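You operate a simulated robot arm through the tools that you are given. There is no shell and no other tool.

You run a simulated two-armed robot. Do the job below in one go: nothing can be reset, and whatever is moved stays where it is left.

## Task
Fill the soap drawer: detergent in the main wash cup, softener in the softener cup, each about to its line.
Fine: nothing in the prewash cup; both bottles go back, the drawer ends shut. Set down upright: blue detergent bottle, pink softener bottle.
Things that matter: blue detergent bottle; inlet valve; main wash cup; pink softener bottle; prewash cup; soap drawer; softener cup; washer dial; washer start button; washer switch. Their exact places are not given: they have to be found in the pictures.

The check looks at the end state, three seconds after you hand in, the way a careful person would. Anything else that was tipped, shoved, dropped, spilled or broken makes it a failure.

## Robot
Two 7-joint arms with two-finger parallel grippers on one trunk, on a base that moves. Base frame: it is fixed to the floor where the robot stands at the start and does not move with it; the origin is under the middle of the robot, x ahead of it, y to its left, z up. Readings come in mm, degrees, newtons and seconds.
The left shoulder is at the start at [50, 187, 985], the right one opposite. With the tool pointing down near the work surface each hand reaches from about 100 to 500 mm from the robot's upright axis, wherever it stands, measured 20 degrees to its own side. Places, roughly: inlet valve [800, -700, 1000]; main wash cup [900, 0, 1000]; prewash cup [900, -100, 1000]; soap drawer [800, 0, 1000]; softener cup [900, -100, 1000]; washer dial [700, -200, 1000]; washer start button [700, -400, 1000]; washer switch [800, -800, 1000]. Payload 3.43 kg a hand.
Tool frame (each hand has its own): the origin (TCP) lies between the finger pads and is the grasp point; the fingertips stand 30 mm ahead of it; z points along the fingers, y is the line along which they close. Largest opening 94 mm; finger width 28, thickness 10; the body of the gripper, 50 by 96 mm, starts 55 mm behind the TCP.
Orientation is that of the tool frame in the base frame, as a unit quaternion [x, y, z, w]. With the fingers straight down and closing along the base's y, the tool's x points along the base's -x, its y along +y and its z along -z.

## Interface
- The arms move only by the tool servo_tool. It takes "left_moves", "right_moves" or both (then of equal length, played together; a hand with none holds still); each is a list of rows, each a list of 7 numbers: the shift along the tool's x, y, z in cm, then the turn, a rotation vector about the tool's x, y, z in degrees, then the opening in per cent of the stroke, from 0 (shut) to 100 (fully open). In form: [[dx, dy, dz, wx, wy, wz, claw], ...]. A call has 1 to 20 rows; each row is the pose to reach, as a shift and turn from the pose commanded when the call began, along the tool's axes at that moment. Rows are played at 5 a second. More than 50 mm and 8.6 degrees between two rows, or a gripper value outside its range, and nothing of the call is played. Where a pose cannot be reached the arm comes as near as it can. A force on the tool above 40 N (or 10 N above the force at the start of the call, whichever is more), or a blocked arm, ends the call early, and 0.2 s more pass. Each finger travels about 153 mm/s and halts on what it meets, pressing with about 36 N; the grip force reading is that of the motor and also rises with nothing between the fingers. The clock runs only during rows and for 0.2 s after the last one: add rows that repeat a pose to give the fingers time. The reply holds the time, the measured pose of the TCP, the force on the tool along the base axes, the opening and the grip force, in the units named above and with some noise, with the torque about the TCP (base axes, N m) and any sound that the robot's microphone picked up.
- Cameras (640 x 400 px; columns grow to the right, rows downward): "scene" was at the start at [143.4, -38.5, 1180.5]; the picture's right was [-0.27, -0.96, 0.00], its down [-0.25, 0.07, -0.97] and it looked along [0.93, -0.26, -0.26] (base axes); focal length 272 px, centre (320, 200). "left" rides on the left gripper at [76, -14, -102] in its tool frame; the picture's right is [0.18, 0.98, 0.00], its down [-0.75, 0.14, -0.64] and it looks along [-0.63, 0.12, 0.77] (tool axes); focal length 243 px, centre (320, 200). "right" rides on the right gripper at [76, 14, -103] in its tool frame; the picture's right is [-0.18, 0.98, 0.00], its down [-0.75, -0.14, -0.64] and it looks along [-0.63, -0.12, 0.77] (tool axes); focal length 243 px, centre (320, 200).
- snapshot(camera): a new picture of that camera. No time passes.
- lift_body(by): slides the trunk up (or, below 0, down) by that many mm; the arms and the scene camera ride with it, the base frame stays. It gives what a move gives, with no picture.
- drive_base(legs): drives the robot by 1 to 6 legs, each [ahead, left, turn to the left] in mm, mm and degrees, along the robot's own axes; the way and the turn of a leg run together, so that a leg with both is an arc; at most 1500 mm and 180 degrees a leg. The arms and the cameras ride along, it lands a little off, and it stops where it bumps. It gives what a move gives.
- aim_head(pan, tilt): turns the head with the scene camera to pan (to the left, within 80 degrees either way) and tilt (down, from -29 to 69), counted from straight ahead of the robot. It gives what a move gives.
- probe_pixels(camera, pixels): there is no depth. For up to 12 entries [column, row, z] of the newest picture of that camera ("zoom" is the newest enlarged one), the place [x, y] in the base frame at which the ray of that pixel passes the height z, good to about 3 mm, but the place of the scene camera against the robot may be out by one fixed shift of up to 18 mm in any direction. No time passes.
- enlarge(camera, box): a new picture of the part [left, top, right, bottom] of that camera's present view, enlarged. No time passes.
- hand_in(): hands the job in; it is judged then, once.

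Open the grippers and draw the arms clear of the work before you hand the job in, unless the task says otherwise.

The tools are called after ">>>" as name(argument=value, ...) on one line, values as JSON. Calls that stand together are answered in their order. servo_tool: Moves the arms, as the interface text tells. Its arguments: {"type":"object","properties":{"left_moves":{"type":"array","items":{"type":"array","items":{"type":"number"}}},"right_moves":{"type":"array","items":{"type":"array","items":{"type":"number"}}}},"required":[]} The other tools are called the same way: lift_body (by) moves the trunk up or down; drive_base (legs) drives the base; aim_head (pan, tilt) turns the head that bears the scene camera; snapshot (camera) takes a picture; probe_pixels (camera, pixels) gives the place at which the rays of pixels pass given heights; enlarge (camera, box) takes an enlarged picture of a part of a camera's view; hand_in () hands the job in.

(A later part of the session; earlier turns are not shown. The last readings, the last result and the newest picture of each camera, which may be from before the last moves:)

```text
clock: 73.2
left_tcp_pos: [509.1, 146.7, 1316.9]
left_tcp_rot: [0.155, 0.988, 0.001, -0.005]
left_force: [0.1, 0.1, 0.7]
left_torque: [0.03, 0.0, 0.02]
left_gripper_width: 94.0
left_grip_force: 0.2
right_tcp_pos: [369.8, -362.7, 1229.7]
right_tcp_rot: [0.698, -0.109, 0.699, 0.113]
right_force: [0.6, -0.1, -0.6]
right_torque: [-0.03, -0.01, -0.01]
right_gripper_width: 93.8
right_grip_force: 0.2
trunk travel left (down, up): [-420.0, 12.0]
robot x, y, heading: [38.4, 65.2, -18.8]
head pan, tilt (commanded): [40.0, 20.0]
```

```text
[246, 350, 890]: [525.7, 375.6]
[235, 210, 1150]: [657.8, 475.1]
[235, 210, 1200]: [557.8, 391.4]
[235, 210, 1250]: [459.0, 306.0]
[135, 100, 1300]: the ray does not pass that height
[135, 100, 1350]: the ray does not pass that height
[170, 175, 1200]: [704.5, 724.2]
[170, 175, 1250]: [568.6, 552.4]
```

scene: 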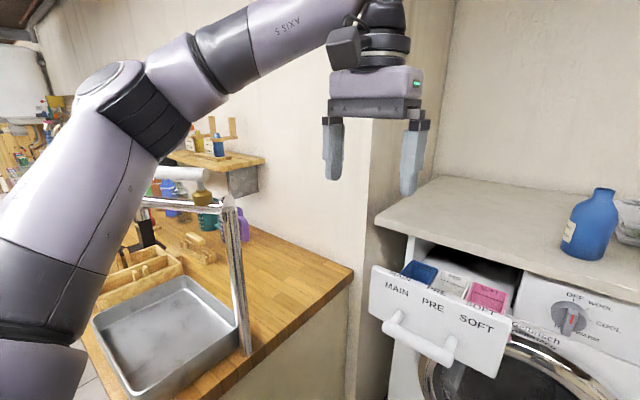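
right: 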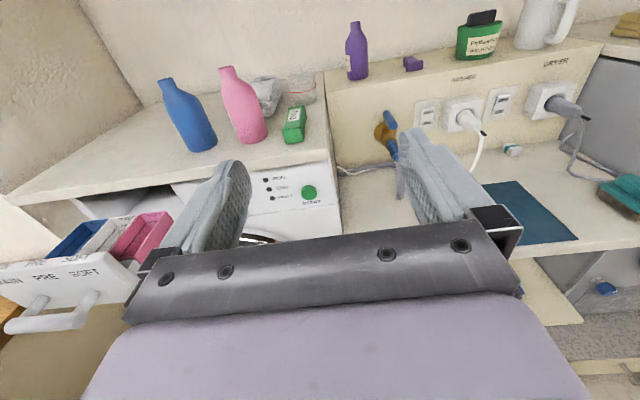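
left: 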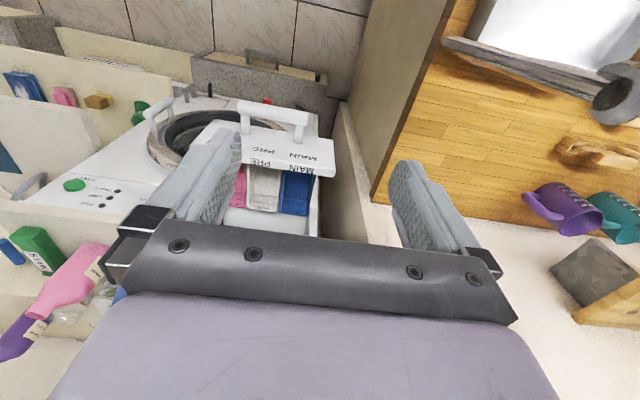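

The tap top is only at z≈1215 and the elbow is well above it. I drive 110 mm ahead to bring the bottles within reach of the right arm.

>>> drive_base(legs=[[110, 0, 0]])

>>> aim_head(pan=-5, tilt=30)

>>> snapshot(camera="scene")

>>> snapshot(camera="right")

>>> snapshot(camera="left")

```text
clock: 74.4
left_tcp_pos: [614.7, 111.0, 1317.2]
left_tcp_rot: [0.154, 0.988, 0.002, -0.006]
left_force: [0.8, -0.3, 0.6]
left_torque: [0.01, 0.04, 0.0]
left_gripper_width: 94.0
left_grip_force: 0.1
right_tcp_pos: [476.2, -397.5, 1230.1]
right_tcp_rot: [0.699, -0.109, 0.698, 0.112]
right_force: [0.0, -0.8, -0.1]
right_torque: [-0.01, 0.0, 0.02]
right_gripper_width: 93.9
right_grip_force: 0.0
trunk travel left (down, up): [-420.0, 12.0]
robot x, y, heading: [143.1, 30.8, -18.7]
head pan, tilt (commanded): [40.0, 20.0]
```

```text
clock: 75.6
left_tcp_pos: [612.1, 111.6, 1317.3]
left_tcp_rot: [0.153, 0.988, 0.0, -0.006]
left_force: [-0.3, -0.5, 0.1]
left_torque: [-0.02, -0.03, -0.02]
left_gripper_width: 94.4
left_grip_force: 0.0
right_tcp_pos: [474.2, -396.6, 1228.6]
right_tcp_rot: [0.698, -0.107, 0.699, 0.111]
right_force: [-0.5, 0.0, 0.1]
right_torque: [0.01, 0.02, -0.01]
right_gripper_width: 93.9
right_grip_force: 0.1
trunk travel left (down, up): [-420.0, 12.0]
robot x, y, heading: [142.2, 35.6, -18.4]
head pan, tilt (commanded): [-5.0, 30.0]
```

```text
taken
```

scene: 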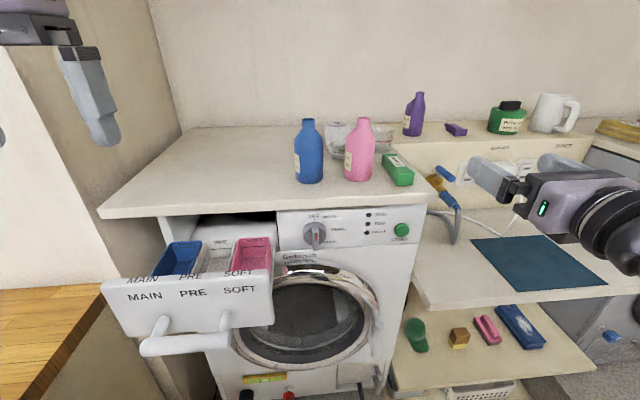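

```text
taken
```

right: 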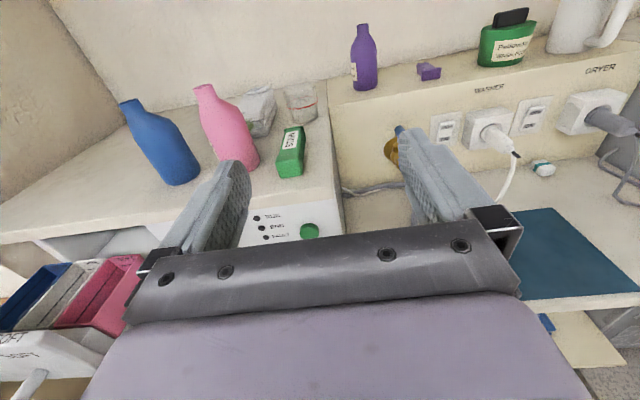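

```text
taken
```

left: 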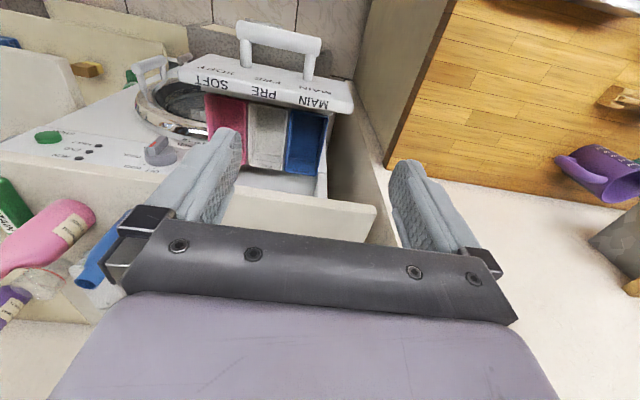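

The left camera now looks down into all three cups around (265,135). I enlarge it and probe the cup rims at z=1022.

>>> enlarge(camera="left", box=[180, 60, 372, 180])

>>> enlarge(camera="scene", box=[90, 205, 290, 330])

```text
3.33 times, centred on (276, 120) of left
```

zoom: 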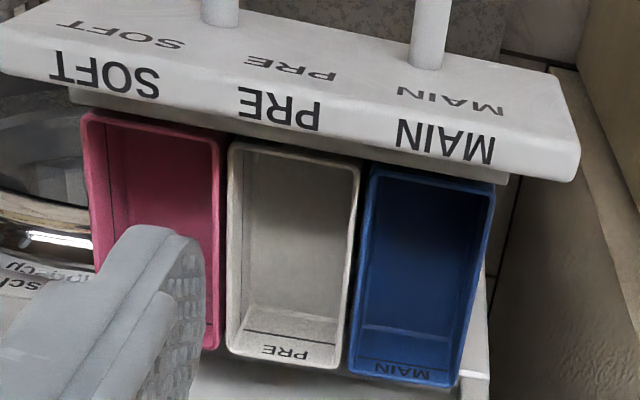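

```text
3.20 times, centred on (190, 268) of scene
```

zoom: 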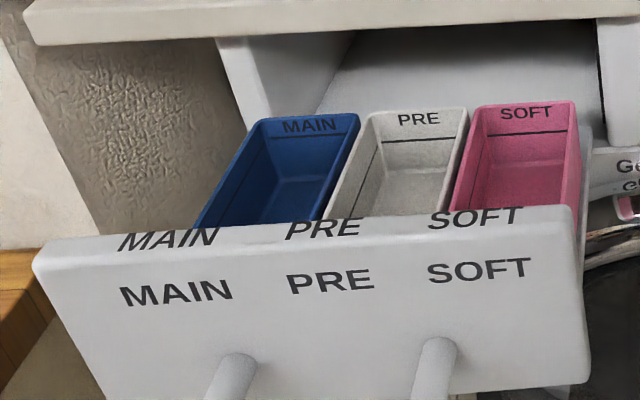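

>>> probe_pixels(camera="left", pixels=[[291.6, 110.4, 1022], [327, 116.1, 1022], [285, 171.6, 1022], [316.5, 175.8, 1022], [204.6, 94.5, 1022], [246.6, 102, 1022], [243.6, 164.1, 1022], [200.7, 76, 1074], [353, 114, 1074]])

>>> enlarge(camera="right", box=[100, 60, 340, 210])

```text
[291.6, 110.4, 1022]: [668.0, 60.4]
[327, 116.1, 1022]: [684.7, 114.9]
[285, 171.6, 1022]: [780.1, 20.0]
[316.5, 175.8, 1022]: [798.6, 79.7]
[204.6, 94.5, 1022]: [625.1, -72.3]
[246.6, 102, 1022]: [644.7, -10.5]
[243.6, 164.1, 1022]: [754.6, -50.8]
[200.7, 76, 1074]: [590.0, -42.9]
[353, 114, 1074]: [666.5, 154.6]
```

```text
2.67 times, centred on (220, 135) of right
```

zoom: 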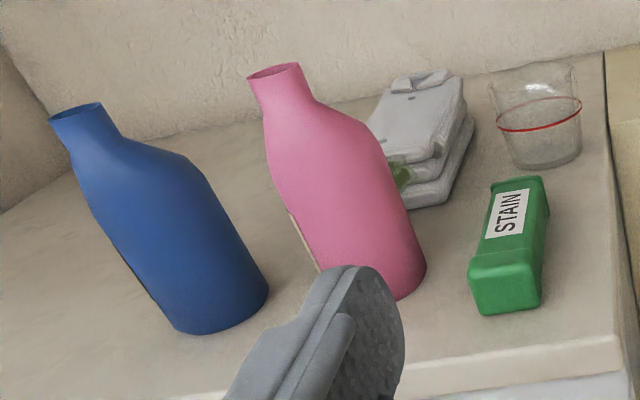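

All the measured cup corners agree: main b 268–329, soft b 131–194, both a 614–732. Now I move the right hand over to line up in front of the blue bottle at grasp height, fingers open, still short of the counter.

>>> servo_tool(right_moves=[[0, -4, 0.5, 0, 0, 0, 100], [0, -8, 1, 0, 0, 0, 100], [-1, -12, 2, 0, 0, 0, 100], [-2, -16, 3.5, 0, 0, 0, 100], [-3, -20, 5, 0, 0, 0, 100], [-4.5, -24, 6.5, 0, 0, 0, 100], [-6.1, -26.8, 8, 0, 0, 0, 100], [-6.1, -26.8, 8, 0, 0, 0, 100]])

>>> snapshot(camera="right")

>>> snapshot(camera="scene")

```text
clock: 77.6
left_tcp_pos: [612.7, 112.4, 1317.2]
left_tcp_rot: [0.153, 0.988, 0.0, -0.005]
left_force: [0.4, -0.4, 0.3]
left_torque: [0.01, -0.02, 0.02]
left_gripper_width: 93.9
left_grip_force: 0.1
right_tcp_pos: [629.9, -264.2, 1274.0]
right_tcp_rot: [0.627, -0.286, 0.723, 0.053]
right_force: [-0.8, 0.2, -0.4]
right_torque: [0.02, -0.01, 0.02]
right_gripper_width: 94.0
right_grip_force: 0.1
right hand out of reach, approached as far as the arm can: row 1, 2, 3, 4, 5, 6, 7
trunk travel left (down, up): [-420.0, 12.0]
robot x, y, heading: [142.0, 33.8, -18.9]
head pan, tilt (commanded): [-5.0, 30.0]
stopped in row 8 (right hand): the arm was blocked; the commanded pose is now the measured one
```

```text
taken
```

right: 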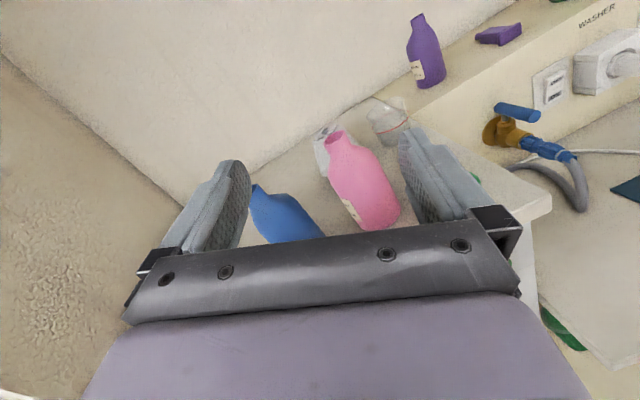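

```text
taken
```

scene: 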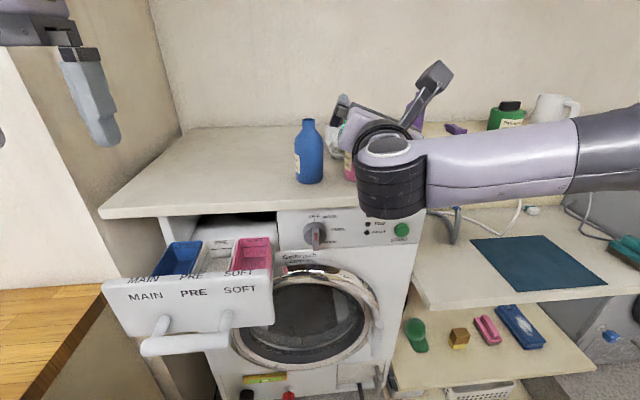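

The right arm ran into a joint limit with the camera-up orientation and twisted (no contact; forces are near zero). I bring it back to where it was, correcting the twist.

>>> servo_tool(right_moves=[[0.5, 3.9, -1.5, 1.9, -0.9, -4, 100], [1.1, 7.7, -2.9, 3.8, -1.9, -8, 100], [1.7, 11.6, -4.4, 5.7, -2.8, -12, 100], [2.3, 15.4, -5.8, 7.6, -3.7, -16, 100], [2.85, 19.3, -7.3, 9.5, -4.65, -20, 100], [2.85, 19.3, -7.3, 9.5, -4.65, -20, 100]])

>>> snapshot(camera="scene")

```text
clock: 79.0
left_tcp_pos: [613.7, 112.0, 1316.5]
left_tcp_rot: [0.154, 0.988, 0.001, -0.006]
left_force: [0.6, 0.6, 0.0]
left_torque: [-0.03, 0.0, 0.01]
left_gripper_width: 94.1
left_grip_force: 0.1
right_tcp_pos: [463.2, -402.8, 1257.6]
right_tcp_rot: [0.701, -0.109, 0.696, 0.111]
right_force: [-0.2, -0.1, -1.1]
right_torque: [0.03, 0.01, -0.02]
right_gripper_width: 94.2
right_grip_force: 0.1
right hand out of reach, approached as far as the arm can: row 3, 4, 5, 6
trunk travel left (down, up): [-420.0, 12.0]
robot x, y, heading: [141.9, 30.4, -18.8]
head pan, tilt (commanded): [-5.0, 30.0]
```

```text
taken
```

scene: 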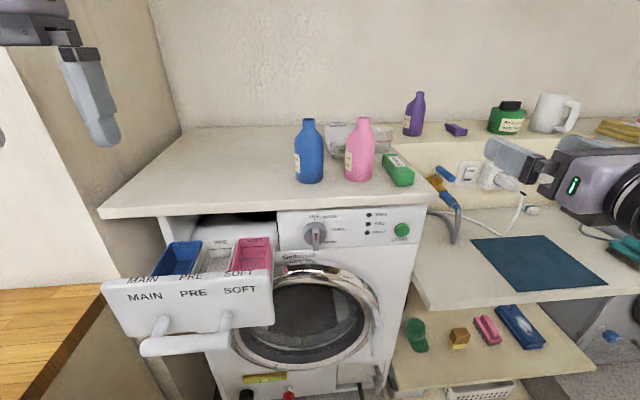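

The right hand is back and nothing was disturbed. Since tip-left suits the left arm naturally, I'll use the left arm for bottles: I pitch the left hand up 56° (fingers forward-down, no roll), and pitch the right hand back down at the same time.

>>> servo_tool(left_moves=[[0, 0, 0, 0, -8, 0, 100], [0, 0, 0, 0, -16, 0, 100], [0, 0, 0, 0, -24, 0, 100], [0, 0, 0, 0, -32, 0, 100], [0, 0, 0, 0, -40, 0, 100], [0, 0, 0, 0, -48, 0, 100], [0, 0, 0, 0, -55, 0, 100], [0, 0, 0, 0, -55, 0, 100], [0, 0, 0, 0, -55, 0, 100], [0, 0, 0, 0, -55, 0, 100], [0, 0, 0, 0, -55, 0, 100]], right_moves=[[0, 0, 0, 0, -8.2, 0, 100], [0, 0, 0, 0, -16.4, 0, 100], [0, 0, 0, 0, -24.6, 0, 100], [0, 0, 0, 0, -32.8, 0, 100], [0, 0, 0, 0, -41, 0, 100], [0, 0, 0, 0, -49.2, 0, 100], [0, 0, 0, 0, -57.4, 0, 100], [0, 0, 0, 0, -65.6, 0, 100], [0, 0, 0, 0, -73.8, 0, 100], [0, 0, 0, 0, -82, 0, 100], [0, 0, 0, 0, -90, 0, 100]])

>>> snapshot(camera="scene")

>>> snapshot(camera="left")

```text
clock: 81.6
left_tcp_pos: [601.9, 71.8, 1321.5]
left_tcp_rot: [0.164, 0.873, -0.064, 0.454]
left_force: [0.4, -0.4, -0.4]
left_torque: [-0.01, 0.03, -0.01]
left_gripper_width: 94.0
left_grip_force: 0.1
right_tcp_pos: [454.0, -427.3, 1250.7]
right_tcp_rot: [0.987, -0.163, 0.0, -0.009]
right_force: [0.3, -1.3, -0.9]
right_torque: [0.02, -0.01, 0.03]
right_gripper_width: 94.0
right_grip_force: 0.1
trunk travel left (down, up): [-420.0, 12.0]
robot x, y, heading: [140.9, 28.6, -19.1]
head pan, tilt (commanded): [-5.0, 30.0]
stopped in row 11 (left hand): the arm was blocked; the commanded pose is now the measured one
```

```text
taken
```

scene: 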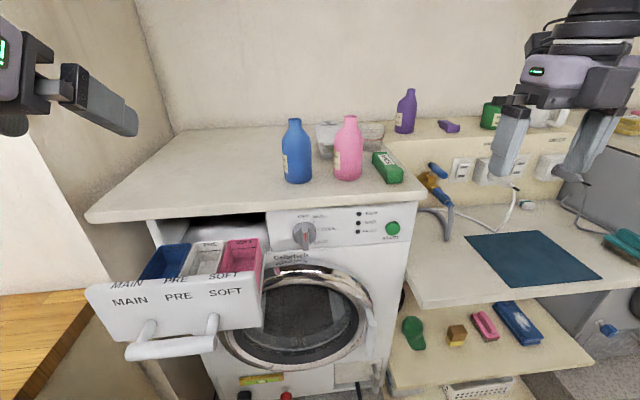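

```text
taken
```

left: 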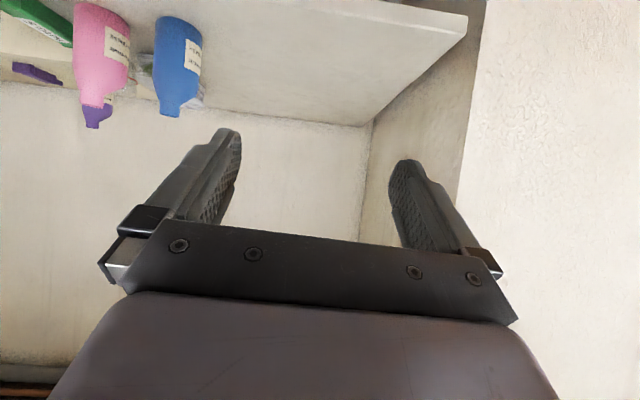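

The pitch was reached but the left arm was "blocked", and the scene view shifted ~12 px, which suggests the arm may be pressing against the head or body. I look at the left arm.

>>> aim_head(pan=60, tilt=0)

>>> snapshot(camera="scene")

```text
clock: 82.9
left_tcp_pos: [604.8, 72.7, 1319.3]
left_tcp_rot: [0.164, 0.875, -0.061, 0.452]
left_force: [0.2, -0.2, 0.0]
left_torque: [-0.01, -0.01, -0.01]
left_gripper_width: 94.3
left_grip_force: 0.0
right_tcp_pos: [457.0, -426.3, 1251.6]
right_tcp_rot: [0.987, -0.161, -0.002, -0.01]
right_force: [-0.5, -0.1, -1.6]
right_torque: [0.04, 0.02, 0.02]
right_gripper_width: 94.2
right_grip_force: 0.1
trunk travel left (down, up): [-420.0, 12.0]
robot x, y, heading: [142.1, 29.8, -18.9]
head pan, tilt (commanded): [60.0, 0.0]
```

```text
taken
```

scene: 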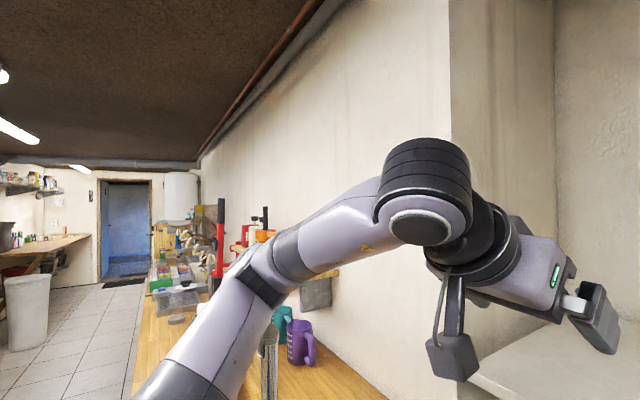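

The left elbow sits out toward the wall shelf and tap while the hand is this high, so I move the hand right 120 mm and down 60 mm, away from there.

>>> servo_tool(left_moves=[[1, -3, 0.8, 0, 0, 0, 100], [2.1, -6, 1.7, 0, 0, 0, 100], [3.2, -9, 2.6, 0, 0, 0, 100], [4.3, -12.2, 3.5, 0, 0, 0, 100], [4.3, -12.2, 3.5, 0, 0, 0, 100]])

>>> snapshot(camera="scene")

```text
clock: 84.1
left_tcp_pos: [574.7, -15.2, 1258.8]
left_tcp_rot: [0.15, 0.876, -0.071, 0.452]
left_force: [0.2, -0.3, -0.3]
left_torque: [-0.04, -0.03, -0.07]
left_gripper_width: 94.0
left_grip_force: 0.1
right_tcp_pos: [462.2, -405.1, 1260.3]
right_tcp_rot: [0.987, -0.161, -0.003, 0.0]
right_force: [0.0, 0.2, 0.3]
right_torque: [-0.01, -0.01, 0.03]
right_gripper_width: 93.6
right_grip_force: 0.1
trunk travel left (down, up): [-420.0, 12.0]
robot x, y, heading: [143.5, 36.4, -18.8]
head pan, tilt (commanded): [60.0, 0.0]
```

```text
taken
```

scene: 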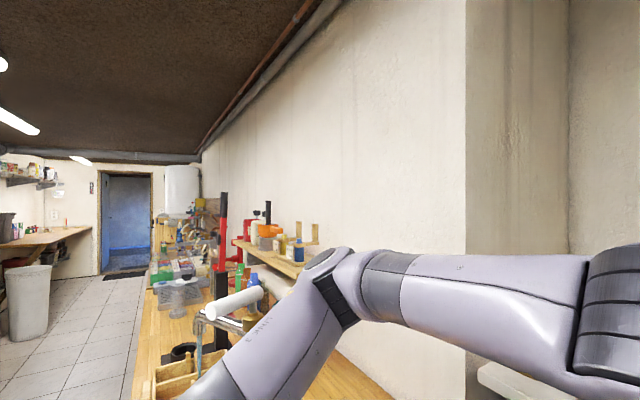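

The robot sprang back to its place (right TCP returned to its former reading), so the elbow had only been pressing something rigid. Now I move the left hand to the pre-grasp place for the blue bottle, about 110 mm short of it.

>>> servo_tool(left_moves=[[-1.3, -2.5, 2.6, 0, 0, 0, 100], [-2.6, -5, 5.2, 0, 0, 0, 100], [-3.9, -7.5, 7.8, 0, 0, 0, 100], [-5.2, -10, 10.4, 0, 0, 0, 100], [-6.5, -11.5, 13, 0, 0, 0, 100], [-7.8, -12.6, 15.6, 0, 0, 0, 100], [-7.8, -12.6, 15.6, 0, 0, 0, 100]])

>>> aim_head(pan=5, tilt=25)

>>> snapshot(camera="scene")

>>> snapshot(camera="left")

```text
clock: 85.7
left_tcp_pos: [696.1, -189.4, 1231.0]
left_tcp_rot: [0.151, 0.876, -0.072, 0.452]
left_force: [-1.0, -0.7, -0.4]
left_torque: [0.01, -0.04, 0.0]
left_gripper_width: 94.2
left_grip_force: 0.1
right_tcp_pos: [462.2, -404.3, 1257.8]
right_tcp_rot: [0.987, -0.16, -0.002, 0.0]
right_force: [0.8, -0.3, -0.3]
right_torque: [0.05, -0.03, 0.0]
right_gripper_width: 94.0
right_grip_force: 0.1
trunk travel left (down, up): [-420.0, 12.0]
robot x, y, heading: [140.4, 30.0, -18.7]
head pan, tilt (commanded): [60.0, 0.0]
```

```text
clock: 87.0
left_tcp_pos: [695.7, -188.5, 1230.8]
left_tcp_rot: [0.15, 0.876, -0.071, 0.452]
left_force: [0.3, -0.3, 0.3]
left_torque: [0.02, 0.0, 0.02]
left_gripper_width: 94.0
left_grip_force: 0.0
right_tcp_pos: [462.1, -405.8, 1258.1]
right_tcp_rot: [0.987, -0.162, -0.004, 0.0]
right_force: [0.1, -0.1, -0.1]
right_torque: [0.02, 0.03, 0.03]
right_gripper_width: 93.9
right_grip_force: 0.1
trunk travel left (down, up): [-420.0, 12.0]
robot x, y, heading: [144.2, 33.2, -18.6]
head pan, tilt (commanded): [5.0, 25.0]
```

```text
taken
```

scene: 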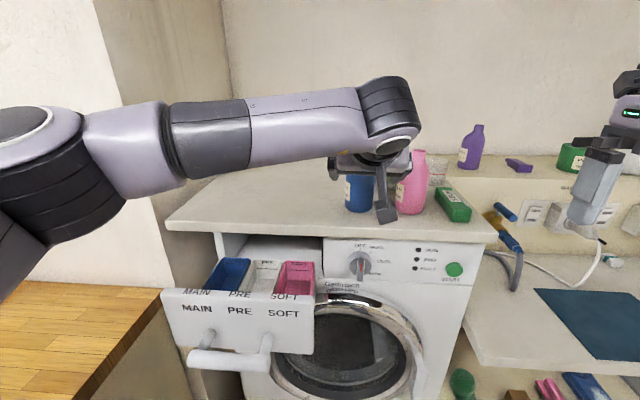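

```text
taken
```

left: 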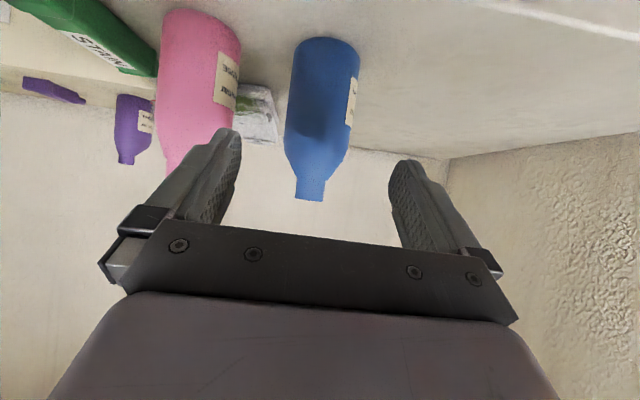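

The left hand reached the pre-grasp place; its camera shows the blue bottle centred between the fingers at (320,115). I refine the bottle's position with probes.

>>> enlarge(camera="left", box=[220, 20, 420, 145])

>>> probe_pixels(camera="left", pixels=[[326, 37, 1115], [293, 50, 1115], [360, 53, 1115], [310, 200, 1245], [296, 196, 1245], [325, 200, 1245]])

```text
3.20 times, centred on (320, 82) of left
```

zoom: 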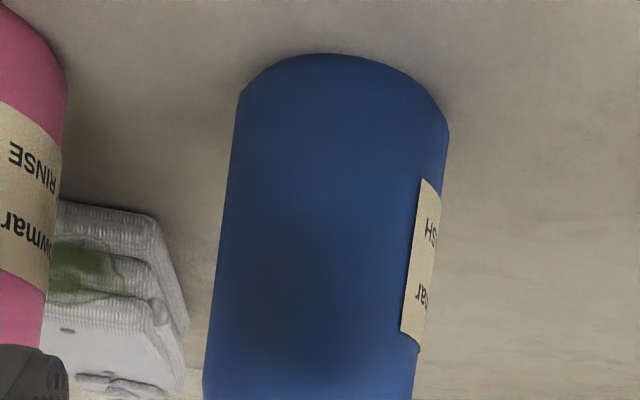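

```text
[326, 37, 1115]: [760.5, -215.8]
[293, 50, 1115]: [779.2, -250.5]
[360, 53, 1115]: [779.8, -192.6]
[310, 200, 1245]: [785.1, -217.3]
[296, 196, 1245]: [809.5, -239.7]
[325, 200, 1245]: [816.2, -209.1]
```

The bottle axis comes out at a≈816, b≈41, and the hand is centred on it. I move in along the fingers by 113 mm with the gripper open.

>>> servo_tool(left_moves=[[0, 0, 3, 0, 0, 0, 100], [0, 0, 6, 0, 0, 0, 100], [0, -0.1, 9, 0, 0, 0, 100], [0, -0.1, 11.3, 0, 0, 0, 100], [0, -0.1, 11.3, 0, 0, 0, 100]])

>>> snapshot(camera="left")

>>> snapshot(camera="scene")

```text
clock: 88.2
left_tcp_pos: [782.7, -219.6, 1164.2]
left_tcp_rot: [0.151, 0.876, -0.072, 0.452]
left_force: [0.1, 0.6, 0.6]
left_torque: [-0.02, 0.07, 0.0]
left_gripper_width: 93.9
left_grip_force: 0.0
right_tcp_pos: [462.5, -405.7, 1257.6]
right_tcp_rot: [0.987, -0.161, -0.002, 0.0]
right_force: [0.8, 0.0, 0.4]
right_torque: [-0.03, -0.01, -0.01]
right_gripper_width: 94.0
right_grip_force: 0.2
trunk travel left (down, up): [-420.0, 12.0]
robot x, y, heading: [145.4, 33.0, -19.1]
head pan, tilt (commanded): [5.0, 25.0]
```

```text
taken
```

left: 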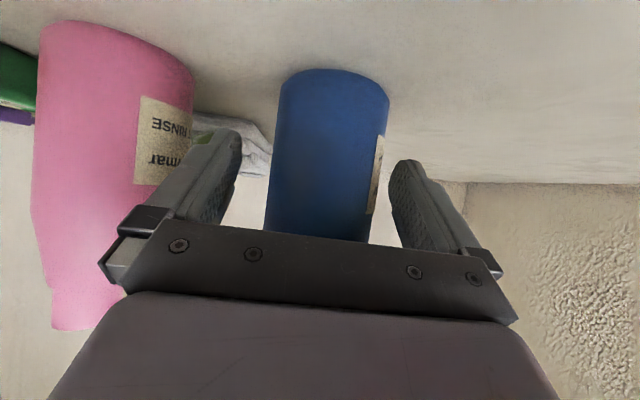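

```text
taken
```

scene: 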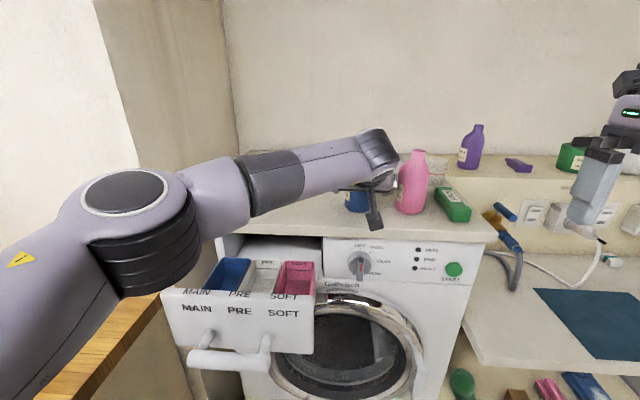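

The bottle is between the fingers (TCP a≈812, z 1164). I close the gripper on it.

>>> servo_tool(left_moves=[[0, 0, 0, 0, 0, 0, 80], [0, 0, 0, 0, 0, 0, 70], [0, 0, 0, 0, 0, 0, 60], [0, 0, 0, 0, 0, 0, 45], [0, 0, 0, 0, 0, 0, 45], [0, 0, 0, 0, 0, 0, 45]])

>>> snapshot(camera="left")

```text
clock: 89.6
left_tcp_pos: [782.8, -220.7, 1165.3]
left_tcp_rot: [0.15, 0.877, -0.071, 0.451]
left_force: [1.1, 0.3, 0.6]
left_torque: [-0.02, -0.07, 0.01]
left_gripper_width: 62.6
left_grip_force: 36.1
right_tcp_pos: [462.4, -405.0, 1258.5]
right_tcp_rot: [0.987, -0.161, -0.003, 0.0]
right_force: [-0.6, -0.3, -0.3]
right_torque: [-0.02, -0.02, 0.01]
right_gripper_width: 94.1
right_grip_force: 0.2
trunk travel left (down, up): [-420.0, 12.0]
robot x, y, heading: [141.3, 29.8, -18.8]
head pan, tilt (commanded): [5.0, 25.0]
```

```text
taken
```

left: 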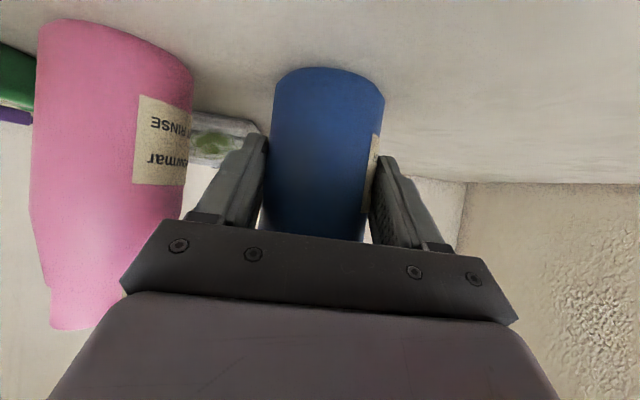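

Gripped: width 62.6 mm at TCP (782.8,-220.7,1165.3), which I'll use for putting it back. I lift it straight up 50 mm.

>>> servo_tool(left_moves=[[-1.2, 0, -0.9, 0, 0, 0, 45], [-2.4, 0, -1.75, 0, 0, 0, 45], [-4.05, 0, -2.9, 0, 0, 0, 45], [-4.05, 0, -2.9, 0, 0, 0, 45]])

>>> snapshot(camera="scene")

```text
clock: 90.6
left_tcp_pos: [781.0, -221.5, 1215.9]
left_tcp_rot: [0.15, 0.877, -0.07, 0.451]
left_force: [0.5, -0.2, -2.0]
left_torque: [0.01, 0.01, 0.02]
left_gripper_width: 62.6
left_grip_force: 36.5
right_tcp_pos: [462.9, -406.2, 1257.9]
right_tcp_rot: [0.987, -0.161, -0.002, 0.001]
right_force: [-0.2, -0.2, -0.9]
right_torque: [0.0, -0.02, -0.02]
right_gripper_width: 94.0
right_grip_force: 0.1
trunk travel left (down, up): [-420.0, 12.0]
robot x, y, heading: [143.6, 34.3, -18.8]
head pan, tilt (commanded): [5.0, 25.0]
```

```text
taken
```

scene: 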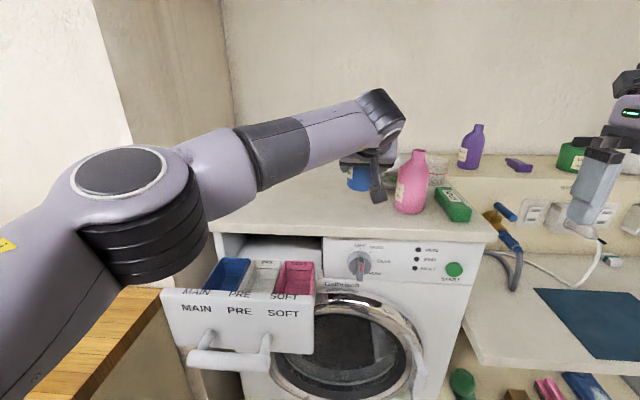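

The bottle is lifted (about 2 N). I retreat the hand 60 mm from the pink bottle's row, then drive the base back 80 mm and right 50 mm so the left elbow stays clear of the tap when I bring the bottle over the main cup.

>>> servo_tool(left_moves=[[1.2, 0, -1.6, 0, 0, 0, 45], [2.4, 0, -3.3, 0, 0, 0, 45], [3.5, 0, -4.9, 0, 0, 0, 45], [3.5, 0, -4.9, 0, 0, 0, 45]])

>>> drive_base(legs=[[-80, 0, 0], [0, -50, 0]])

>>> snapshot(camera="scene")

```text
clock: 91.6
left_tcp_pos: [725.1, -200.4, 1213.9]
left_tcp_rot: [0.151, 0.877, -0.071, 0.451]
left_force: [-0.7, -0.7, -2.8]
left_torque: [-0.02, 0.05, -0.02]
left_gripper_width: 62.4
left_grip_force: 36.5
right_tcp_pos: [462.2, -405.5, 1257.1]
right_tcp_rot: [0.987, -0.16, -0.002, 0.001]
right_force: [0.6, 0.0, 0.6]
right_torque: [-0.05, 0.02, -0.01]
right_gripper_width: 94.0
right_grip_force: 0.0
trunk travel left (down, up): [-420.0, 12.0]
robot x, y, heading: [141.7, 32.6, -18.9]
head pan, tilt (commanded): [5.0, 25.0]
```

```text
clock: 93.3
left_tcp_pos: [633.7, -223.0, 1214.1]
left_tcp_rot: [0.15, 0.877, -0.07, 0.451]
left_force: [-0.1, 0.0, -1.9]
left_torque: [0.07, 0.04, 0.01]
left_gripper_width: 62.7
left_grip_force: 35.4
right_tcp_pos: [371.2, -427.5, 1257.8]
right_tcp_rot: [0.987, -0.161, -0.003, 0.0]
right_force: [0.0, 0.1, 0.3]
right_torque: [0.02, 0.04, 0.04]
right_gripper_width: 94.1
right_grip_force: 0.1
trunk travel left (down, up): [-420.0, 12.0]
robot x, y, heading: [52.1, 14.1, -18.7]
head pan, tilt (commanded): [5.0, 25.0]
```

```text
taken
```

scene: 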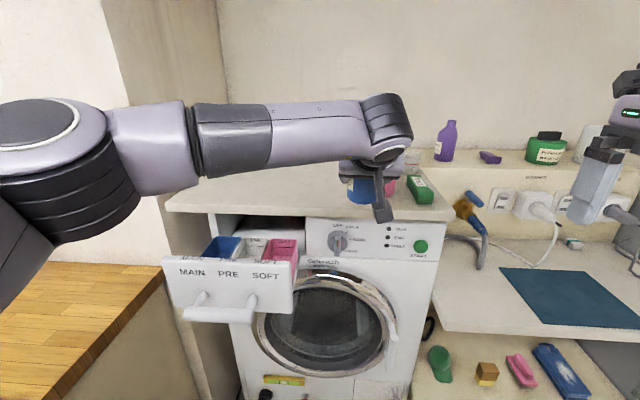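

The bottle is now at a≈672, b≈-9. I carry it left over the drawer in two stages, upright, at z≈1214.

>>> servo_tool(left_moves=[[0, 3, 0, 0, 0, 0, 45], [0, 6.5, 0, 0, 0, 0, 45], [0, 10, 0, 0, 0, 0, 45], [0, 13.5, 0, 0, 0, 0, 45], [0, 17, 0, 0, 0, 0, 45], [0, 20, 0, 0, 0, 0, 45], [0, 20, 0, 0, 0, 0, 45]])

>>> aim_head(pan=15, tilt=30)

>>> snapshot(camera="scene")

```text
clock: 94.9
left_tcp_pos: [698.9, -34.5, 1215.1]
left_tcp_rot: [0.15, 0.877, -0.071, 0.451]
left_force: [0.3, -0.2, -1.4]
left_torque: [0.03, 0.03, 0.04]
left_gripper_width: 62.2
left_grip_force: 35.7
right_tcp_pos: [371.1, -427.3, 1258.5]
right_tcp_rot: [0.987, -0.161, -0.003, 0.0]
right_force: [0.6, 0.0, 0.8]
right_torque: [0.02, -0.03, -0.01]
right_gripper_width: 94.2
right_grip_force: 0.0
trunk travel left (down, up): [-420.0, 12.0]
robot x, y, heading: [49.1, 11.7, -18.9]
head pan, tilt (commanded): [5.0, 25.0]
```

```text
clock: 95.7
left_tcp_pos: [698.6, -33.9, 1215.4]
left_tcp_rot: [0.15, 0.877, -0.07, 0.451]
left_force: [0.3, -0.4, -3.0]
left_torque: [0.03, 0.05, -0.02]
left_gripper_width: 62.3
left_grip_force: 36.0
right_tcp_pos: [370.0, -426.3, 1258.7]
right_tcp_rot: [0.987, -0.161, -0.003, 0.0]
right_force: [-0.2, 1.0, 0.2]
right_torque: [-0.03, -0.01, -0.02]
right_gripper_width: 94.0
right_grip_force: 0.1
trunk travel left (down, up): [-420.0, 12.0]
robot x, y, heading: [52.4, 10.7, -19.0]
head pan, tilt (commanded): [15.0, 30.0]
```

```text
taken
```

scene: 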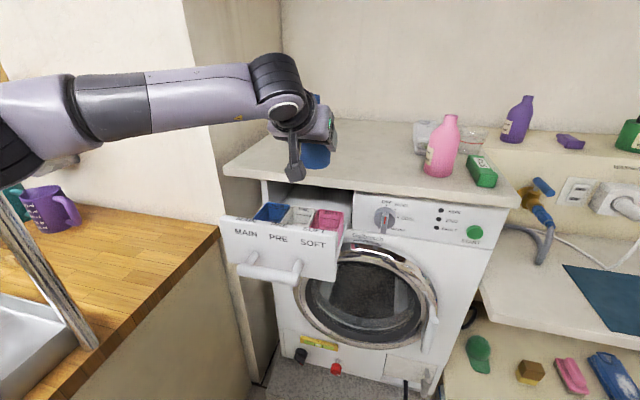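

The bottle is over the drawer at b≈190. I check the left elbow against the tap before going further left.

>>> aim_head(pan=60, tilt=10)

>>> snapshot(camera="scene")

```text
clock: 96.8
left_tcp_pos: [699.4, -33.4, 1215.4]
left_tcp_rot: [0.15, 0.877, -0.071, 0.452]
left_force: [-0.7, 0.3, -3.3]
left_torque: [-0.03, 0.03, -0.01]
left_gripper_width: 62.2
left_grip_force: 36.2
right_tcp_pos: [370.4, -426.6, 1258.5]
right_tcp_rot: [0.987, -0.161, -0.003, 0.0]
right_force: [0.2, 0.3, 0.2]
right_torque: [-0.01, -0.02, 0.03]
right_gripper_width: 94.1
right_grip_force: 0.1
trunk travel left (down, up): [-420.0, 12.0]
robot x, y, heading: [54.2, 10.2, -18.9]
head pan, tilt (commanded): [60.0, 10.0]
```

```text
taken
```

scene: 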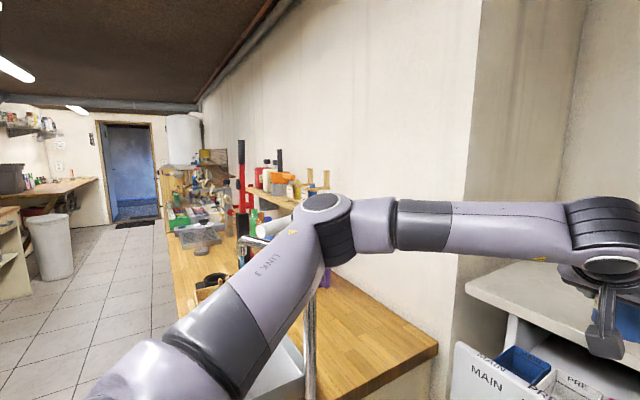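

The elbow is out near the tap in this folded posture. I back the base off another 130 mm so the arm can stretch out and the elbow comes in and behind the tap.

>>> drive_base(legs=[[-130, 0, 0]])

>>> servo_tool(left_moves=[[-1.8, 0, 2.5, 0, 0, 0, 45], [-3.6, 0, 5, 0, 0, 0, 45], [-5.4, 0, 7.6, 0, 0, 0, 45], [-7.4, 0, 10.3, 0, 0, 0, 45], [-7.4, 0, 10.3, 0, 0, 0, 45]])

>>> snapshot(camera="scene")

```text
clock: 98.0
left_tcp_pos: [576.4, 8.9, 1216.2]
left_tcp_rot: [0.15, 0.877, -0.071, 0.451]
left_force: [-0.7, 0.6, -2.0]
left_torque: [0.02, 0.03, 0.0]
left_gripper_width: 62.0
left_grip_force: 36.1
right_tcp_pos: [246.9, -384.8, 1258.5]
right_tcp_rot: [0.987, -0.161, -0.001, 0.0]
right_force: [0.0, -0.2, 0.1]
right_torque: [-0.01, -0.02, -0.02]
right_gripper_width: 94.1
right_grip_force: 0.1
trunk travel left (down, up): [-420.0, 12.0]
robot x, y, heading: [-71.4, 51.8, -18.8]
head pan, tilt (commanded): [60.0, 10.0]
```

```text
clock: 99.2
left_tcp_pos: [696.6, -32.9, 1214.6]
left_tcp_rot: [0.151, 0.877, -0.071, 0.451]
left_force: [-0.4, 0.7, -2.9]
left_torque: [-0.03, 0.01, -0.03]
left_gripper_width: 62.0
left_grip_force: 35.9
right_tcp_pos: [248.3, -384.4, 1258.2]
right_tcp_rot: [0.987, -0.161, -0.003, 0.001]
right_force: [-0.6, 1.0, 0.9]
right_torque: [-0.01, 0.05, 0.01]
right_gripper_width: 93.7
right_grip_force: 0.1
trunk travel left (down, up): [-420.0, 12.0]
robot x, y, heading: [-72.8, 53.1, -18.8]
head pan, tilt (commanded): [60.0, 10.0]
```

```text
taken
```

scene: 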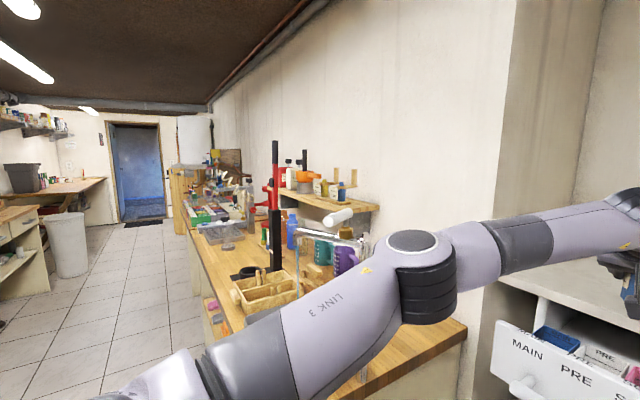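

The arm is now more stretched and the elbow is clear of the tap. I carry the bottle the last 88 mm left and 40 mm down, with the mouth above the main cup.

>>> servo_tool(left_moves=[[0, 3, 0, 0, 0, 0, 45], [0, 6, 0, 0, 0, 0, 45], [1.1, 8.8, 0.8, 0, 0, 0, 45], [2.2, 8.8, 1.6, 0, 0, 0, 45], [3.2, 8.8, 2.3, 0, 0, 0, 45], [3.2, 8.8, 2.3, 0, 0, 0, 45]])

>>> aim_head(pan=20, tilt=25)

>>> snapshot(camera="scene")

>>> snapshot(camera="left")

```text
clock: 100.7
left_tcp_pos: [725.3, 50.5, 1177.2]
left_tcp_rot: [0.151, 0.877, -0.07, 0.451]
left_force: [-0.3, -0.4, -2.1]
left_torque: [-0.02, 0.02, -0.02]
left_gripper_width: 61.7
left_grip_force: 36.1
right_tcp_pos: [248.7, -384.9, 1258.3]
right_tcp_rot: [0.987, -0.16, -0.003, 0.001]
right_force: [0.2, 0.0, -0.4]
right_torque: [0.03, -0.03, -0.01]
right_gripper_width: 94.0
right_grip_force: 0.0
trunk travel left (down, up): [-420.0, 12.0]
robot x, y, heading: [-71.2, 54.8, -18.8]
head pan, tilt (commanded): [60.0, 10.0]
```

```text
clock: 101.7
left_tcp_pos: [725.7, 49.8, 1178.8]
left_tcp_rot: [0.151, 0.877, -0.071, 0.451]
left_force: [0.4, -0.2, -2.9]
left_torque: [0.0, 0.07, 0.03]
left_gripper_width: 61.8
left_grip_force: 35.9
right_tcp_pos: [248.1, -385.6, 1258.6]
right_tcp_rot: [0.987, -0.161, -0.001, 0.0]
right_force: [0.9, 0.2, 0.3]
right_torque: [0.0, -0.04, 0.03]
right_gripper_width: 93.7
right_grip_force: 0.2
trunk travel left (down, up): [-420.0, 12.0]
robot x, y, heading: [-72.1, 54.3, -18.8]
head pan, tilt (commanded): [20.0, 25.0]
```

```text
taken
```

scene: 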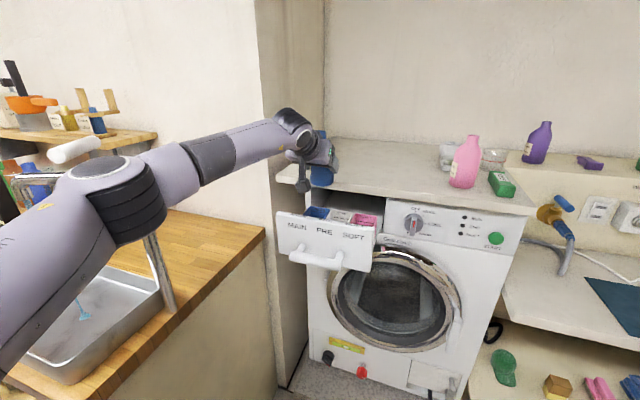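

```text
taken
```

left: 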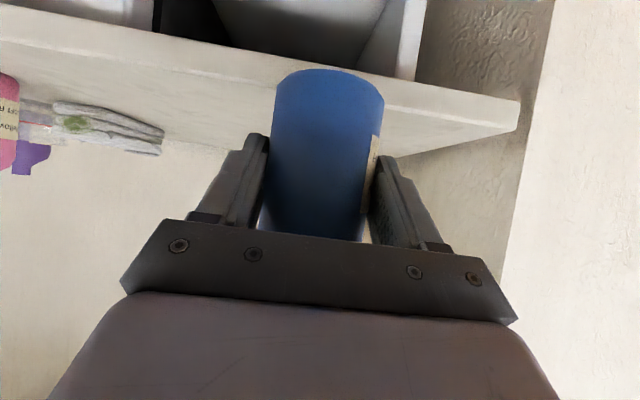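

The bottle is above the main cup at TCP (725,50,1178). There is a teal streak in the sink at (82,312) I hadn't noticed before; I enlarge it, and the cups too.

>>> enlarge(camera="scene", box=[0, 220, 200, 345])

>>> enlarge(camera="scene", box=[250, 100, 410, 275])

>>> enlarge(camera="scene", box=[0, 50, 160, 220])

```text
3.20 times, centred on (100, 282) of scene
```

zoom: 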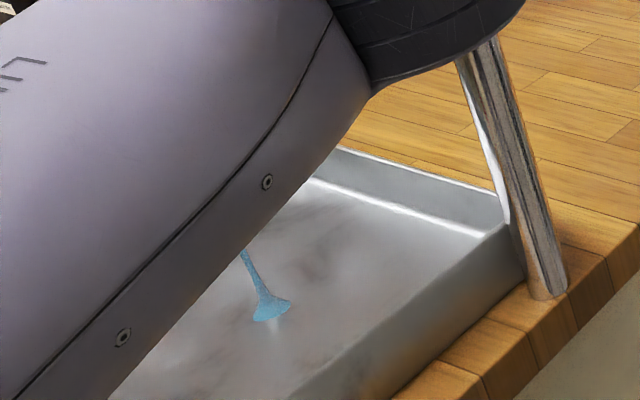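

```text
2.29 times, centred on (330, 188) of scene
```

zoom: 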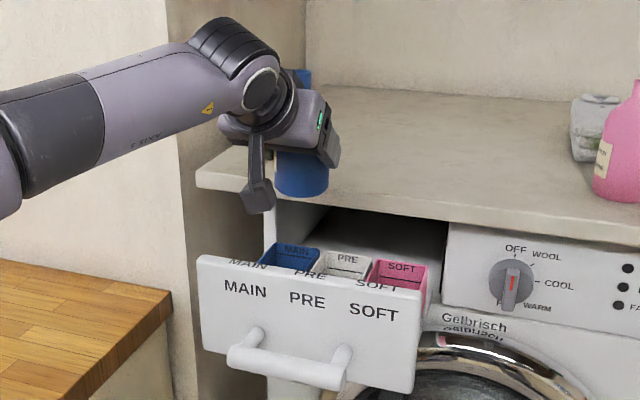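

```text
2.35 times, centred on (80, 135) of scene
```

zoom: 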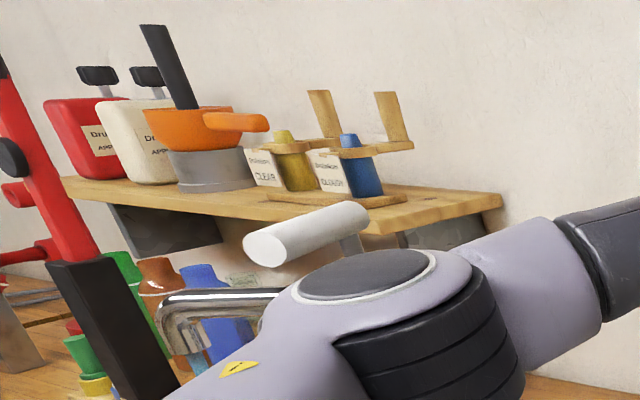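

A water-like stream is falling into the sink behind the arm — my earlier elbow bump may have moved the tap lever. I look at the tap closely.

>>> aim_head(pan=62, tilt=22)

>>> snapshot(camera="scene")

>>> enlarge(camera="scene", box=[220, 80, 420, 280])

```text
clock: 102.8
left_tcp_pos: [724.5, 49.2, 1178.1]
left_tcp_rot: [0.15, 0.877, -0.071, 0.451]
left_force: [-0.2, 0.5, -2.6]
left_torque: [0.0, 0.03, 0.0]
left_gripper_width: 61.9
left_grip_force: 36.1
right_tcp_pos: [247.9, -383.6, 1259.5]
right_tcp_rot: [0.987, -0.161, -0.002, 0.001]
right_force: [0.5, 0.3, -1.5]
right_torque: [0.04, 0.02, 0.02]
right_gripper_width: 93.8
right_grip_force: 0.1
trunk travel left (down, up): [-420.0, 12.0]
robot x, y, heading: [-73.1, 54.6, -18.7]
head pan, tilt (commanded): [62.0, 22.0]
```

```text
taken
```

scene: 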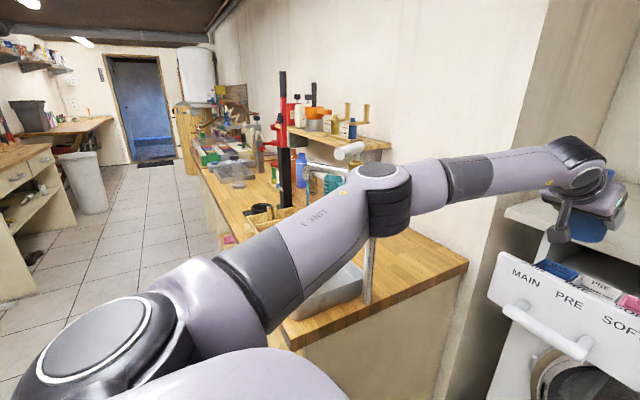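

```text
2.00 times, centred on (320, 180) of scene
```

zoom: 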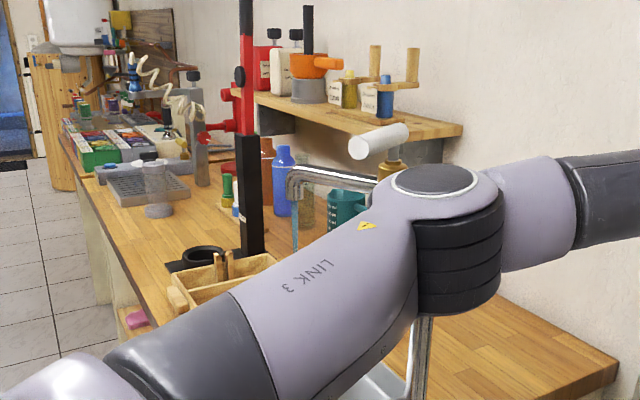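

The white cylinder on a brass piece at (350,150) is the tap's lever, and a thin stream falls from the spout near (292,200 in the zoom). I enlarge it more to understand its state.

>>> enlarge(camera="scene", box=[280, 120, 400, 195])

```text
5.33 times, centred on (340, 158) of scene
```

zoom: 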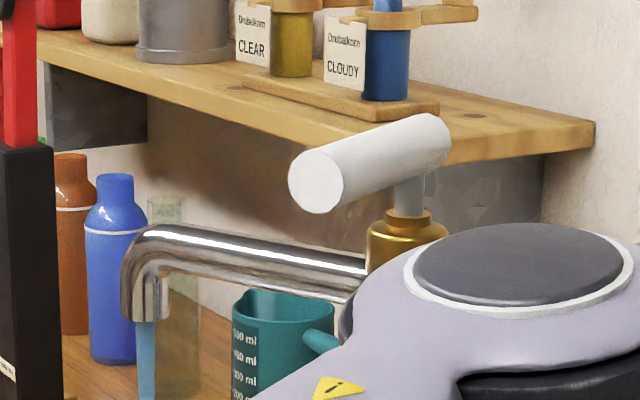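

I now understand: the tap's T-lever was swung (it pointed along the spout before, now it points toward the robot) and water runs into the sink. I'll close it after pouring; first I shift the base right 80 mm so the elbow keeps well away from that lever, then bring the bottle back over the cup.

>>> drive_base(legs=[[0, -80, 0]])

>>> servo_tool(left_moves=[[0, 2.5, 0, 0, 0, 0, 45], [0, 5, 0, 0, 0, 0, 45], [0, 7.8, 0, 0, 0, 0, 45], [0, 7.8, 0, 0, 0, 0, 45]])

>>> aim_head(pan=20, tilt=28)

>>> snapshot(camera="scene")

```text
clock: 104.2
left_tcp_pos: [699.2, -26.1, 1178.0]
left_tcp_rot: [0.15, 0.877, -0.07, 0.451]
left_force: [0.1, -0.9, -2.4]
left_torque: [0.02, 0.05, 0.05]
left_gripper_width: 61.7
left_grip_force: 35.9
right_tcp_pos: [223.2, -461.8, 1258.4]
right_tcp_rot: [0.987, -0.16, -0.002, 0.0]
right_force: [0.0, -0.2, 0.0]
right_torque: [0.01, 0.05, 0.02]
right_gripper_width: 94.2
right_grip_force: 0.1
trunk travel left (down, up): [-420.0, 12.0]
robot x, y, heading: [-95.2, -23.2, -18.7]
head pan, tilt (commanded): [62.0, 22.0]
```

```text
clock: 105.2
left_tcp_pos: [724.5, 47.7, 1178.0]
left_tcp_rot: [0.15, 0.877, -0.071, 0.45]
left_force: [1.0, 0.3, -2.6]
left_torque: [-0.01, 0.03, -0.01]
left_gripper_width: 61.6
left_grip_force: 36.3
right_tcp_pos: [221.9, -462.0, 1257.3]
right_tcp_rot: [0.987, -0.161, -0.003, 0.001]
right_force: [0.5, -0.4, 0.0]
right_torque: [0.0, 0.0, 0.03]
right_gripper_width: 94.0
right_grip_force: 0.0
trunk travel left (down, up): [-420.0, 12.0]
robot x, y, heading: [-96.9, -22.6, -18.8]
head pan, tilt (commanded): [62.0, 22.0]
```

```text
clock: 106.3
left_tcp_pos: [724.8, 47.0, 1177.5]
left_tcp_rot: [0.151, 0.877, -0.071, 0.451]
left_force: [0.4, 0.5, -2.1]
left_torque: [0.01, 0.05, -0.01]
left_gripper_width: 61.9
left_grip_force: 35.8
right_tcp_pos: [221.7, -461.5, 1258.4]
right_tcp_rot: [0.987, -0.161, -0.002, 0.0]
right_force: [-0.2, -0.1, -0.6]
right_torque: [-0.03, -0.02, 0.02]
right_gripper_width: 94.1
right_grip_force: 0.0
trunk travel left (down, up): [-420.0, 12.0]
robot x, y, heading: [-99.0, -24.5, -18.7]
head pan, tilt (commanded): [20.0, 28.0]
```

```text
taken
```

scene: 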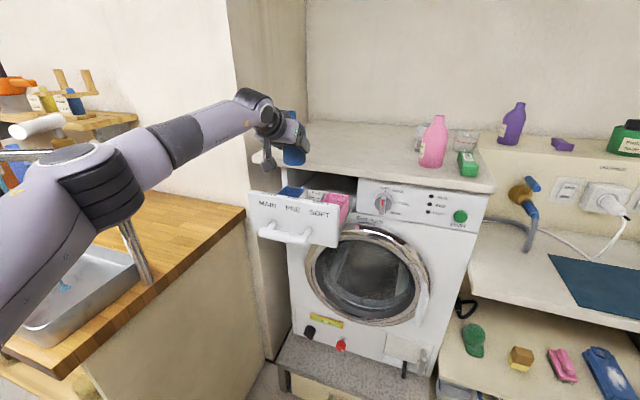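

The bottle is over the main cup (TCP b≈276, a≈672, z 1178). I tip it left in steps to 48°, shifting the hand right so the lip stays over the cup.

>>> servo_tool(left_moves=[[0.2, -0.7, 0.1, 4.66, 0, -6.5, 45], [0.4, -1.75, 0.25, 9.33, 0, -13, 45], [0.6, -2.74, 0.4, 14, 0, -19.5, 45], [0.8, -3.64, 0.55, 18.7, 0, -26, 45], [1.0, -4.44, 0.7, 23.3, 0, -32.5, 45], [1.0, -5.12, 0.74, 28, 0, -39, 45], [1.0, -5.12, 0.74, 28, 0, -39, 45]])

>>> enlarge(camera="scene", box=[220, 70, 380, 270])

```text
clock: 107.9
left_tcp_pos: [709.3, 0.6, 1166.3]
left_tcp_rot: [-0.046, 0.833, -0.422, 0.354]
left_force: [-0.6, -0.4, -2.9]
left_torque: [0.03, 0.06, 0.03]
left_gripper_width: 61.8
left_grip_force: 36.2
right_tcp_pos: [222.2, -461.1, 1259.3]
right_tcp_rot: [0.987, -0.16, -0.003, 0.001]
right_force: [0.4, -0.1, -0.6]
right_torque: [-0.02, -0.01, 0.05]
right_gripper_width: 93.9
right_grip_force: 0.0
trunk travel left (down, up): [-420.0, 12.0]
robot x, y, heading: [-100.8, -22.3, -18.8]
head pan, tilt (commanded): [20.0, 28.0]
```

```text
2.00 times, centred on (300, 170) of scene
```

zoom: 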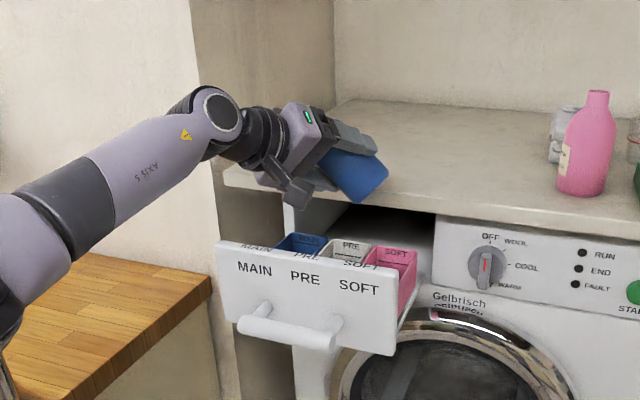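

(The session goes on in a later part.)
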